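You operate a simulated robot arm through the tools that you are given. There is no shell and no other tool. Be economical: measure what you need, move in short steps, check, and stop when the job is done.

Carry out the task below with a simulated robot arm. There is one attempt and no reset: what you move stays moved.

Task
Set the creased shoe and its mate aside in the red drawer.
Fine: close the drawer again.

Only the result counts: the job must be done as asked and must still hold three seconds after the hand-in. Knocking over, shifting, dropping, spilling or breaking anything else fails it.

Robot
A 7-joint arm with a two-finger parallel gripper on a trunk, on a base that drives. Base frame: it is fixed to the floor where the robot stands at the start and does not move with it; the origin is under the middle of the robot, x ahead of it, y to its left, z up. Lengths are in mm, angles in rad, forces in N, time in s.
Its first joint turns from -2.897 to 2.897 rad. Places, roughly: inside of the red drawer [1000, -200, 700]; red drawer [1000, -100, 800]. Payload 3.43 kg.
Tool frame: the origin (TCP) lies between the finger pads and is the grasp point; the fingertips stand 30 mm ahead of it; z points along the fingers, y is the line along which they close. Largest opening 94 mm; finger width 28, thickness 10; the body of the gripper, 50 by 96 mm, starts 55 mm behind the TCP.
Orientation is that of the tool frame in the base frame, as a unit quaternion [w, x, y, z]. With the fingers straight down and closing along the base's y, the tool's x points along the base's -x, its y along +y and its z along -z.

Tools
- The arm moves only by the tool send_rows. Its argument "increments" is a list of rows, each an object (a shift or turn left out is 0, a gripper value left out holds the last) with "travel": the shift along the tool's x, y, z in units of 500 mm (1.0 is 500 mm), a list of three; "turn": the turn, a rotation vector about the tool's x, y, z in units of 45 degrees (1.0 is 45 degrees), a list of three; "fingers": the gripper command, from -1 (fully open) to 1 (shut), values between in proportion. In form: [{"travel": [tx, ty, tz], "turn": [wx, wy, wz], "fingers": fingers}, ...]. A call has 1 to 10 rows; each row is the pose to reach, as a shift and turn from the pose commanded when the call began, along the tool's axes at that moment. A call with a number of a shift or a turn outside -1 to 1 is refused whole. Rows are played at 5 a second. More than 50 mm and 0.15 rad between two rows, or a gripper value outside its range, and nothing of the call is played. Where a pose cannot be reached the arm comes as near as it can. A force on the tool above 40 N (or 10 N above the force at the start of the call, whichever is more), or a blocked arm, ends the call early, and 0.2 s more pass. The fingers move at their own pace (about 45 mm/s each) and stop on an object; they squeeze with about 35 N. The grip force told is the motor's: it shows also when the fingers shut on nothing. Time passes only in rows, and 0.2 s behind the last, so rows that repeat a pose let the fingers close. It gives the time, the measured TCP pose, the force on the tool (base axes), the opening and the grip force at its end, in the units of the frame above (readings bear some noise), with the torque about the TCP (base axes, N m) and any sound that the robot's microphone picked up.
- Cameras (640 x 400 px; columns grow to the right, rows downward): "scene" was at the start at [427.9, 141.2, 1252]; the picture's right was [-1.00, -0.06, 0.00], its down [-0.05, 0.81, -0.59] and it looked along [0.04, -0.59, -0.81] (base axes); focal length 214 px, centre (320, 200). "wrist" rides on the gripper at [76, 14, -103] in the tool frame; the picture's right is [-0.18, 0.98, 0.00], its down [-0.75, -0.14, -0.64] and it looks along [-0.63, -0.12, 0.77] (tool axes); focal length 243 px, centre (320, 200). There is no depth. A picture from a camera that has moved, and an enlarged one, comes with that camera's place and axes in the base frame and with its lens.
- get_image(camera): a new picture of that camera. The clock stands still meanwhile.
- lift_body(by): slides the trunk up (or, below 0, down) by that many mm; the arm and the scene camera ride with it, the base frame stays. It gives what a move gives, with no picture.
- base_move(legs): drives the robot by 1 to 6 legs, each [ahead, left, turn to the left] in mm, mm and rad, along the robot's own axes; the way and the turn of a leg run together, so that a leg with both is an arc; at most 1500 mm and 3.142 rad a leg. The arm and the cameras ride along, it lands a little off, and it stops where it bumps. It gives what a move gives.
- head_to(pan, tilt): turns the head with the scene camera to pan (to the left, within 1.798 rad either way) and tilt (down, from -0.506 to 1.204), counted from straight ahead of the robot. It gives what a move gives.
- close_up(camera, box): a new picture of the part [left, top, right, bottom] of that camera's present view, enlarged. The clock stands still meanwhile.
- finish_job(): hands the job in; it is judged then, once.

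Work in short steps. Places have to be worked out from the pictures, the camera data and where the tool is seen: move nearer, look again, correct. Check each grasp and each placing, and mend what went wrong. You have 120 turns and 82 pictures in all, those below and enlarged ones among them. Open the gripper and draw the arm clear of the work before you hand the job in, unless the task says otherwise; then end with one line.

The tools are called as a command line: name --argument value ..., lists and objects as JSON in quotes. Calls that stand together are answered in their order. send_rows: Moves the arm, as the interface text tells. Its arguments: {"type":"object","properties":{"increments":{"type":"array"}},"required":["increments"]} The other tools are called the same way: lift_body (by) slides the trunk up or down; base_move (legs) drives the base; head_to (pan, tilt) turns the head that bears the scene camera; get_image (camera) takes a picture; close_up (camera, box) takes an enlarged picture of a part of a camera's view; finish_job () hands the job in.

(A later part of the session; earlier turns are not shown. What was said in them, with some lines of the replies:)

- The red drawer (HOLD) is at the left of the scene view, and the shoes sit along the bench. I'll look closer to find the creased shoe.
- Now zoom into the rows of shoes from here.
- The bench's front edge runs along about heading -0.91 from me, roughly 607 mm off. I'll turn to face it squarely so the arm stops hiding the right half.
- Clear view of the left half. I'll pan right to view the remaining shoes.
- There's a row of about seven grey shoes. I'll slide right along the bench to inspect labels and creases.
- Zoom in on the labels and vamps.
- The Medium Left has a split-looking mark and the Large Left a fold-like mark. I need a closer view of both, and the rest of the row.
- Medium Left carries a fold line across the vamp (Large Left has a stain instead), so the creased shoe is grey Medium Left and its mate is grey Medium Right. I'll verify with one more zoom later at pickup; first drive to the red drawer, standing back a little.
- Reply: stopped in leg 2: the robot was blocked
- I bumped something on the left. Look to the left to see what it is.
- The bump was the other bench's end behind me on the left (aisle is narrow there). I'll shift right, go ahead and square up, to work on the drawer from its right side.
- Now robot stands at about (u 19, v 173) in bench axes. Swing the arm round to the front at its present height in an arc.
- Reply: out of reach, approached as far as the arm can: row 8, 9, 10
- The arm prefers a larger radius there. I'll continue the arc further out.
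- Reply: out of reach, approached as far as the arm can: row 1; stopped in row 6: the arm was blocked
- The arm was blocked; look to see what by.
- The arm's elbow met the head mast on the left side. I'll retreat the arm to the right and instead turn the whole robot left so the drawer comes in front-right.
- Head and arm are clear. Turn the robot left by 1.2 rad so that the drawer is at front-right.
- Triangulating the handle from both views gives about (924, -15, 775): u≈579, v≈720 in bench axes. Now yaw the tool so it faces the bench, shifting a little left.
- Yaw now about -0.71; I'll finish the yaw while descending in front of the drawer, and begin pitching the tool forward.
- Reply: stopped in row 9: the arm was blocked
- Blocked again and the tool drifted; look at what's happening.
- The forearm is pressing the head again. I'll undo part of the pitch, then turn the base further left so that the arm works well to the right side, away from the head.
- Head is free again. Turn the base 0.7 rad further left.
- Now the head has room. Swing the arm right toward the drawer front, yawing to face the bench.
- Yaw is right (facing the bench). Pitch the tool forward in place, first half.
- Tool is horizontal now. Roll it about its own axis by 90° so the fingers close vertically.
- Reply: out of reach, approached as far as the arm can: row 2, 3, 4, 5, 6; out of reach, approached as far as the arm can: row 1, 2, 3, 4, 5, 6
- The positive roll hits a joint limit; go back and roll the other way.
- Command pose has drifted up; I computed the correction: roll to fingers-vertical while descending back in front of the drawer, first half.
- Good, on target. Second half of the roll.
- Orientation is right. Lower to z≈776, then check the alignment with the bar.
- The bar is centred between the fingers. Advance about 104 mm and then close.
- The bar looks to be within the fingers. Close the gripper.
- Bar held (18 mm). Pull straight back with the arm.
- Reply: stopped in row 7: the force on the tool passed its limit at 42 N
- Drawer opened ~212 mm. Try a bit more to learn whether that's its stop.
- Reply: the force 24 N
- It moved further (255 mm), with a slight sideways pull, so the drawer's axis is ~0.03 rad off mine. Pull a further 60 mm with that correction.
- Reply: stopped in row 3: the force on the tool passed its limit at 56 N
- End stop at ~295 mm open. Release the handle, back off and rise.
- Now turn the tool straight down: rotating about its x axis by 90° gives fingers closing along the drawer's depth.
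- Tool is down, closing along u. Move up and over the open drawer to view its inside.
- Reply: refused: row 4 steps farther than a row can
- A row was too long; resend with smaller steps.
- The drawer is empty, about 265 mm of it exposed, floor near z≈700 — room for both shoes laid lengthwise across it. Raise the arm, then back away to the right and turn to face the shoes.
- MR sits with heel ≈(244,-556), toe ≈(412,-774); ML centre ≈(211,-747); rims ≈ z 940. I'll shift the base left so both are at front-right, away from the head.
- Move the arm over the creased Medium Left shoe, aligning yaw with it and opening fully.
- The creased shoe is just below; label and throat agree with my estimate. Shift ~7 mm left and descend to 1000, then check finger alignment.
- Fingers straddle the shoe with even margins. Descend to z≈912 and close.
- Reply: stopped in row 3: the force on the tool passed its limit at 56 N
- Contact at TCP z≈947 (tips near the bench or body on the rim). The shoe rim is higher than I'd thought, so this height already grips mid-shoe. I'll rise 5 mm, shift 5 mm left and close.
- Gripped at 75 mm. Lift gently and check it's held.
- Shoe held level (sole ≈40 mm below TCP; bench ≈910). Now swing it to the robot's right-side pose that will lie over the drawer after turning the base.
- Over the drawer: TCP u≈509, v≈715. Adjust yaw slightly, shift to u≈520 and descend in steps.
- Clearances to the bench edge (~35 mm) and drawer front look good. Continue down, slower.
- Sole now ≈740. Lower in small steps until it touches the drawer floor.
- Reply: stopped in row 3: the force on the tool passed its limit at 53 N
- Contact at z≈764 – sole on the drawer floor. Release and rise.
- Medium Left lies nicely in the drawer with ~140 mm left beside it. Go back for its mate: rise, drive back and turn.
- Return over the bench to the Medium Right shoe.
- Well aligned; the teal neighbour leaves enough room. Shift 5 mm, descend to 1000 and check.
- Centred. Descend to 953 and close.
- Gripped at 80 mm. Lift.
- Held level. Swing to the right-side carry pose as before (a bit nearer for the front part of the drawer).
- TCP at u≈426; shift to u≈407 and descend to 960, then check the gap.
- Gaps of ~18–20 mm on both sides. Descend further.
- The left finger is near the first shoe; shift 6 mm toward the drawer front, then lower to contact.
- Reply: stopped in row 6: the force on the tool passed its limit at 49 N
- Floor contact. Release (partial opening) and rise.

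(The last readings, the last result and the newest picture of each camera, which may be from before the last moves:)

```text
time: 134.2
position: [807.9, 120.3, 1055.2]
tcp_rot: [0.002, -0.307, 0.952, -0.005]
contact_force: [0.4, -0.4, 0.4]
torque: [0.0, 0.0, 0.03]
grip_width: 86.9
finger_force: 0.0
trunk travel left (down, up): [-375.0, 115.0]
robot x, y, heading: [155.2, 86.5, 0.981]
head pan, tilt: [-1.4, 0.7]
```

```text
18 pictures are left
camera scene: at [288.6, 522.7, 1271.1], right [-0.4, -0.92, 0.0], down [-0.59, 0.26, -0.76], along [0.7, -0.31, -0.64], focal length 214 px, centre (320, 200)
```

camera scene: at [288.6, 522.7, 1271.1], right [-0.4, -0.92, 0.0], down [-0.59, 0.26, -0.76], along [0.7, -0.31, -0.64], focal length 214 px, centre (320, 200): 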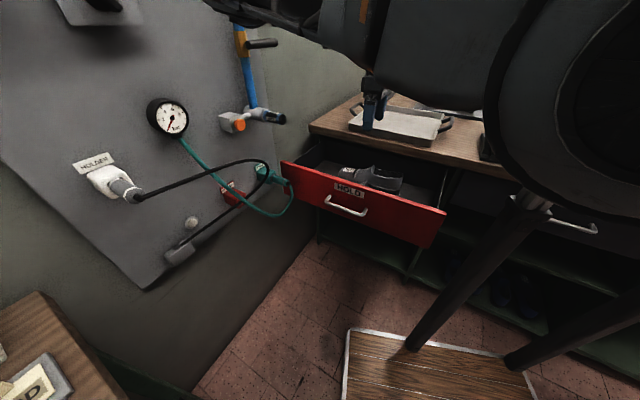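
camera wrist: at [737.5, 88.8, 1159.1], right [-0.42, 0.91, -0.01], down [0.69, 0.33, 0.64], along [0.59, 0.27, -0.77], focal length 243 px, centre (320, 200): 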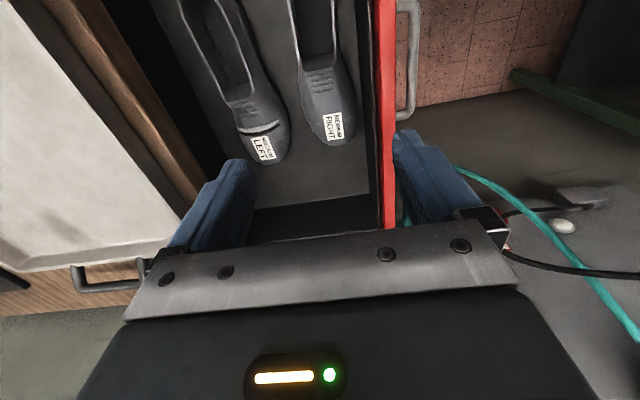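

Both shoes lie in the drawer well below its rim. To close, reverse the opening: go back in front of the drawer, tip the tool horizontal, and take the handle.

send_rows --increments '[{"travel": [0, 0.09, 0]}, {"travel": [0, 0.18, 0]}, {"travel": [0, 0.27, 0]}, {"travel": [-0.004, 0.35, 0]}, {"travel": [-0.008, 0.412, 0.04]}, {"travel": [-0.008, 0.412, 0.12]}, {"travel": [-0.008, 0.412, 0.2]}, {"travel": [-0.008, 0.412, 0.24]}]'

send_rows --increments '[{"turn": [0.17, 0, 0], "fingers": -0.2}, {"turn": [0.34, 0, 0]}, {"turn": [0.5, 0, 0]}, {"turn": [0.67, 0, 0]}, {"turn": [0.84, 0, 0]}, {"turn": [1.0, 0, 0]}]'

send_rows --increments '[{"turn": [0.17, 0, 0]}, {"turn": [0.34, 0, 0]}, {"turn": [0.5, 0, 0]}, {"turn": [0.67, 0, 0]}, {"turn": [0.84, 0, 0]}, {"turn": [1.0, 0, 0]}]'

```text
time: 136.0
position: [690.9, 288.6, 933.7]
tcp_rot: [0.001, -0.306, 0.952, -0.006]
contact_force: [-0.8, -0.2, 0.0]
torque: [0.03, 0.0, 0.0]
grip_width: 86.9
finger_force: 0.0
trunk travel left (down, up): [-375.0, 115.0]
robot x, y, heading: [158.3, 85.3, 0.981]
head pan, tilt: [-1.4, 0.7]
```

```text
time: 137.4
position: [691.5, 287.7, 934.5]
tcp_rot: [0.119, -0.281, 0.877, -0.371]
contact_force: [0.5, 0.2, 1.1]
torque: [0.09, -0.01, 0.01]
grip_width: 56.3
finger_force: 0.1
trunk travel left (down, up): [-375.0, 115.0]
robot x, y, heading: [158.5, 89.2, 0.981]
head pan, tilt: [-1.4, 0.7]
```

```text
time: 138.8
position: [691.2, 289.7, 934.2]
tcp_rot: [-0.218, 0.215, -0.669, 0.677]
contact_force: [0.0, 1.0, -1.0]
torque: [-0.01, 0.03, 0.01]
grip_width: 56.3
finger_force: 0.3
trunk travel left (down, up): [-375.0, 115.0]
robot x, y, heading: [154.3, 87.8, 0.987]
head pan, tilt: [-1.4, 0.7]
```

Horizontal again. Lower to handle height and look.

send_rows --increments '[{"travel": [0, 0.08, 0]}, {"travel": [0, 0.16, 0]}, {"travel": [0, 0.24, 0]}, {"travel": [0, 0.319, 0]}]'

get_image --camera "wrist"

```text
time: 139.8
position: [693.1, 286.7, 773.6]
tcp_rot: [-0.218, 0.216, -0.669, 0.677]
contact_force: [0.3, -0.7, -0.2]
torque: [0.02, 0.0, -0.03]
grip_width: 56.3
finger_force: 0.2
trunk travel left (down, up): [-375.0, 115.0]
robot x, y, heading: [156.3, 87.8, 0.987]
head pan, tilt: [-1.4, 0.7]
```

```text
17 pictures are left
camera wrist: at [570.5, 326.1, 758.0], right [0.16, 0.1, -0.98], down [0.24, 0.96, 0.13], along [0.96, -0.25, 0.13], focal length 243 px, centre (320, 200)
```

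wrist: 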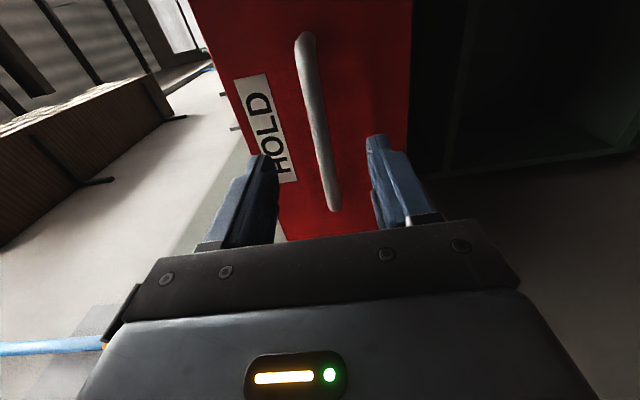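

The bar lies between the fingers. Advance 80 mm and close on it.

send_rows --increments '[{"travel": [0, 0, 0.06]}, {"travel": [0, 0, 0.12]}, {"travel": [0, 0, 0.158]}, {"travel": [0, 0, 0.158], "fingers": 1}, {"travel": [0, 0, 0.158], "fingers": 1}, {"travel": [0, 0, 0.158], "fingers": 1}, {"travel": [0, 0, 0.158], "fingers": 1}, {"travel": [0, 0, 0.158], "fingers": 1}]'

```text
time: 141.6
position: [738.1, 224.5, 775.3]
tcp_rot: [-0.219, 0.216, -0.669, 0.677]
contact_force: [1.1, -1.2, -1.2]
torque: [0.02, 0.0, 0.02]
grip_width: 18.3
finger_force: 44.9
trunk travel left (down, up): [-375.0, 115.0]
robot x, y, heading: [156.7, 86.0, 0.99]
head pan, tilt: [-1.4, 0.7]
```

Held (18 mm). Push the drawer in along the tool axis, which matches its line.

send_rows --increments '[{"travel": [0, 0, 0.05]}, {"travel": [0, 0, 0.11]}, {"travel": [0, 0, 0.17]}, {"travel": [0, 0, 0.23]}, {"travel": [0, 0, 0.29]}, {"travel": [0, 0, 0.35]}, {"travel": [0, 0, 0.41]}, {"travel": [0, 0, 0.47]}, {"travel": [0, 0, 0.53]}, {"travel": [0, 0, 0.57]}]'

```text
time: 143.4
position: [869.8, 41.8, 774.7]
tcp_rot: [-0.219, 0.216, -0.672, 0.673]
contact_force: [0.2, 2.7, -6.8]
torque: [0.09, 0.11, -0.51]
grip_width: 18.6
finger_force: 45.4
trunk travel left (down, up): [-375.0, 115.0]
robot x, y, heading: [155.4, 83.0, 0.982]
head pan, tilt: [-1.4, 0.7]
stopped in row 8: the force on the tool passed its limit at 41 N (the readings are from after the stop); the commanded pose is now the measured one
```

Force limit at 41 N with ~72 mm left; could be friction or sideways bind. Look at the drawer before pushing on.

get_image --camera "wrist"

send_rows --increments '[{"travel": [0, 0, 0.02]}, {"travel": [0, 0, 0.04]}, {"travel": [0, 0, 0.06]}]'

```text
16 pictures are left
camera wrist: at [748.3, 79.7, 760.4], right [0.15, 0.11, -0.98], down [0.24, 0.96, 0.14], along [0.96, -0.25, 0.12], focal length 243 px, centre (320, 200)
```

wrist: 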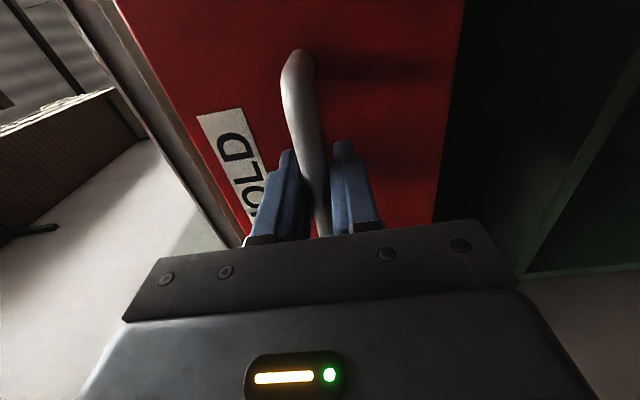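

```text
time: 144.2
position: [888.6, 17.4, 774.6]
tcp_rot: [-0.218, 0.217, -0.672, 0.674]
contact_force: [4.3, 5.0, -15.8]
torque: [0.07, -0.05, -0.18]
grip_width: 18.4
finger_force: 45.0
trunk travel left (down, up): [-375.0, 115.0]
robot x, y, heading: [156.0, 84.9, 0.985]
head pan, tilt: [-1.4, 0.7]
```

It moves freely. Continue slowly to the end.

send_rows --increments '[{"travel": [0, 0, 0.02]}, {"travel": [0, 0, 0.04]}, {"travel": [0, 0, 0.06]}, {"travel": [0, 0, 0.075]}, {"travel": [0, 0, 0.085]}, {"travel": [0, 0, 0.095]}]'

get_image --camera "wrist"

```text
time: 145.2
position: [908.9, -12.5, 773.7]
tcp_rot: [-0.218, 0.219, -0.671, 0.674]
contact_force: [-8.1, 9.5, 5.9]
torque: [0.06, 0.04, -0.4]
grip_width: 18.6
finger_force: 44.7
trunk travel left (down, up): [-375.0, 115.0]
robot x, y, heading: [152.6, 88.1, 0.986]
head pan, tilt: [-1.4, 0.7]
stopped in row 5: the force on the tool passed its limit at 49 N (the readings are from after the stop); the commanded pose is now the measured one
```

```text
15 pictures are left
camera wrist: at [786.9, 26.4, 760.1], right [0.15, 0.1, -0.98], down [0.23, 0.96, 0.14], along [0.96, -0.25, 0.12], focal length 243 px, centre (320, 200)
```

wrist: 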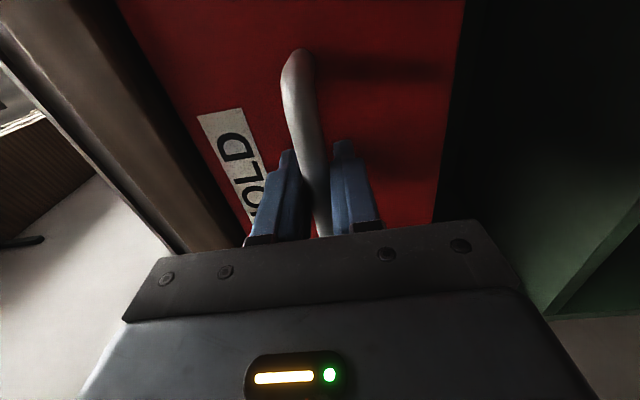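

Within ~3–5 mm of the original closed position. One more gentle push.

send_rows --increments '[{"travel": [0, 0, 0.006]}, {"travel": [0, 0, 0.012]}, {"travel": [0, 0, 0.018]}, {"travel": [0, 0, 0.022]}]'

```text
time: 145.6
position: [909.2, -12.0, 773.5]
tcp_rot: [-0.219, 0.217, -0.67, 0.676]
contact_force: [-12.6, 12.9, 10.2]
torque: [-0.03, 0.03, -0.1]
grip_width: 18.6
finger_force: 45.5
trunk travel left (down, up): [-375.0, 115.0]
robot x, y, heading: [153.7, 86.6, 0.985]
head pan, tilt: [-1.4, 0.7]
stopped in row 1: the force on the tool passed its limit at 49 N (the readings are from after the stop); the commanded pose is now the measured one
```

Solid stop – closed. Release, back off and check.

send_rows --increments '[{"fingers": -0.2}, {"fingers": -0.2}, {"fingers": -0.2}, {"fingers": -0.2}, {"travel": [0, 0, -0.08]}, {"travel": [0, 0, -0.16]}, {"travel": [0, 0, -0.24]}, {"travel": [0, 0, -0.32]}, {"travel": [0, 0, -0.4]}]'

get_image --camera "wrist"

get_image --camera "scene"

```text
time: 147.6
position: [791.7, 149.5, 772.4]
tcp_rot: [-0.219, 0.217, -0.671, 0.674]
contact_force: [-0.6, -0.4, 0.0]
torque: [-0.02, -0.02, 0.0]
grip_width: 56.4
finger_force: 0.1
trunk travel left (down, up): [-375.0, 115.0]
robot x, y, heading: [156.1, 89.8, 0.99]
head pan, tilt: [-1.4, 0.7]
```

```text
14 pictures are left
camera wrist: at [669.9, 187.2, 758.2], right [0.15, 0.1, -0.98], down [0.23, 0.96, 0.14], along [0.96, -0.25, 0.12], focal length 243 px, centre (320, 200)
```

wrist: 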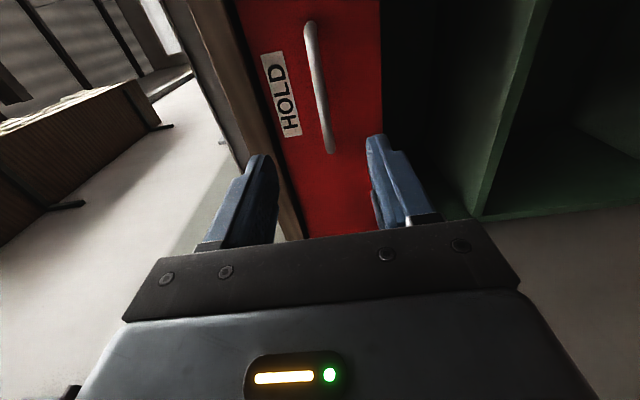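

```text
13 pictures are left
camera scene: at [288.0, 523.0, 1271.3], right [-0.4, -0.92, 0.0], down [-0.59, 0.26, -0.76], along [0.7, -0.31, -0.64], focal length 214 px, centre (320, 200)
```

scene: 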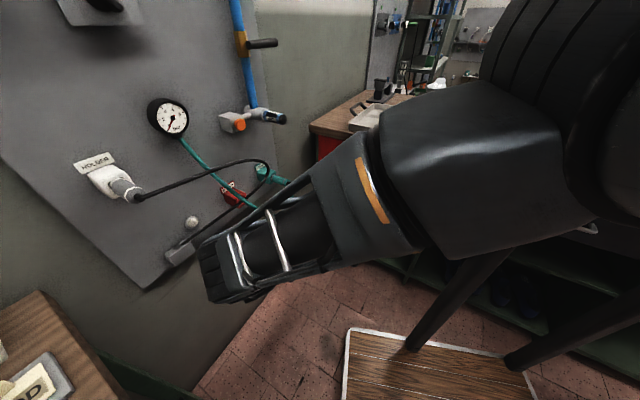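

The drawer looks flush. Raise the arm clear, open the gripper and take a final look.

send_rows --increments '[{"travel": [0, -0.04, -0.08], "fingers": -1}, {"travel": [0, -0.12, -0.12]}, {"travel": [0, -0.2, -0.14]}, {"travel": [0, -0.28, -0.14]}, {"travel": [0, -0.36, -0.14]}, {"travel": [0, -0.44, -0.14]}]'

base_move --legs '[[-190, 65, 0]]'

get_image --camera "scene"

get_image --camera "wrist"

```text
time: 149.0
position: [750.3, 209.4, 993.8]
tcp_rot: [-0.219, 0.217, -0.67, 0.675]
contact_force: [0.3, 0.6, -1.0]
torque: [-0.05, 0.01, -0.01]
grip_width: 93.9
finger_force: 0.1
trunk travel left (down, up): [-375.0, 115.0]
robot x, y, heading: [155.4, 85.6, 0.99]
head pan, tilt: [-1.4, 0.7]
```

```text
time: 150.6
position: [591.7, 85.8, 993.1]
tcp_rot: [-0.218, 0.217, -0.671, 0.675]
contact_force: [0.2, -0.4, -0.9]
torque: [0.03, -0.01, -0.01]
grip_width: 93.9
finger_force: 0.1
trunk travel left (down, up): [-375.0, 115.0]
robot x, y, heading: [-0.2, -36.4, 0.984]
head pan, tilt: [-1.4, 0.7]
```

```text
12 pictures are left
camera scene: at [129.3, 401.3, 1271.2], right [-0.4, -0.92, 0.0], down [-0.59, 0.26, -0.76], along [0.7, -0.31, -0.64], focal length 214 px, centre (320, 200)
```

scene: 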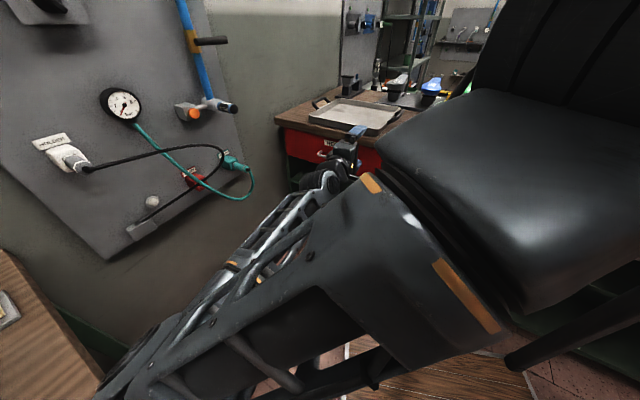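

```text
11 pictures are left
camera wrist: at [469.5, 123.4, 978.2], right [0.15, 0.1, -0.98], down [0.24, 0.96, 0.14], along [0.96, -0.25, 0.12], focal length 243 px, centre (320, 200)
```

wrist: 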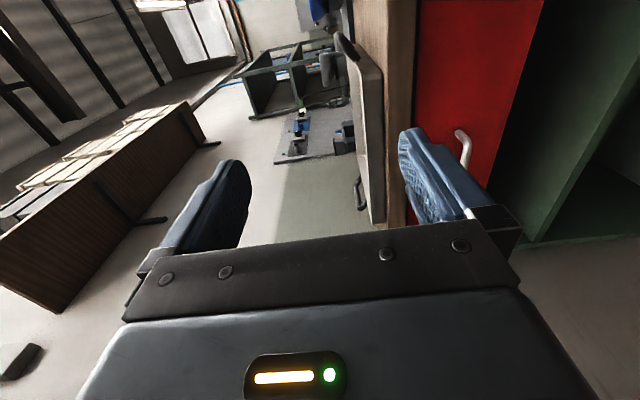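

Drawer is closed and flush with the bench front; the tray is in place and the arm is clear with the gripper open. Handing in.

finish_job

```text
The job is handed in.
```

The creased grey shoe (Medium Left) and its mate (Medium Right) are both in the red HOLD drawer, and the drawer is pushed back to its stop.
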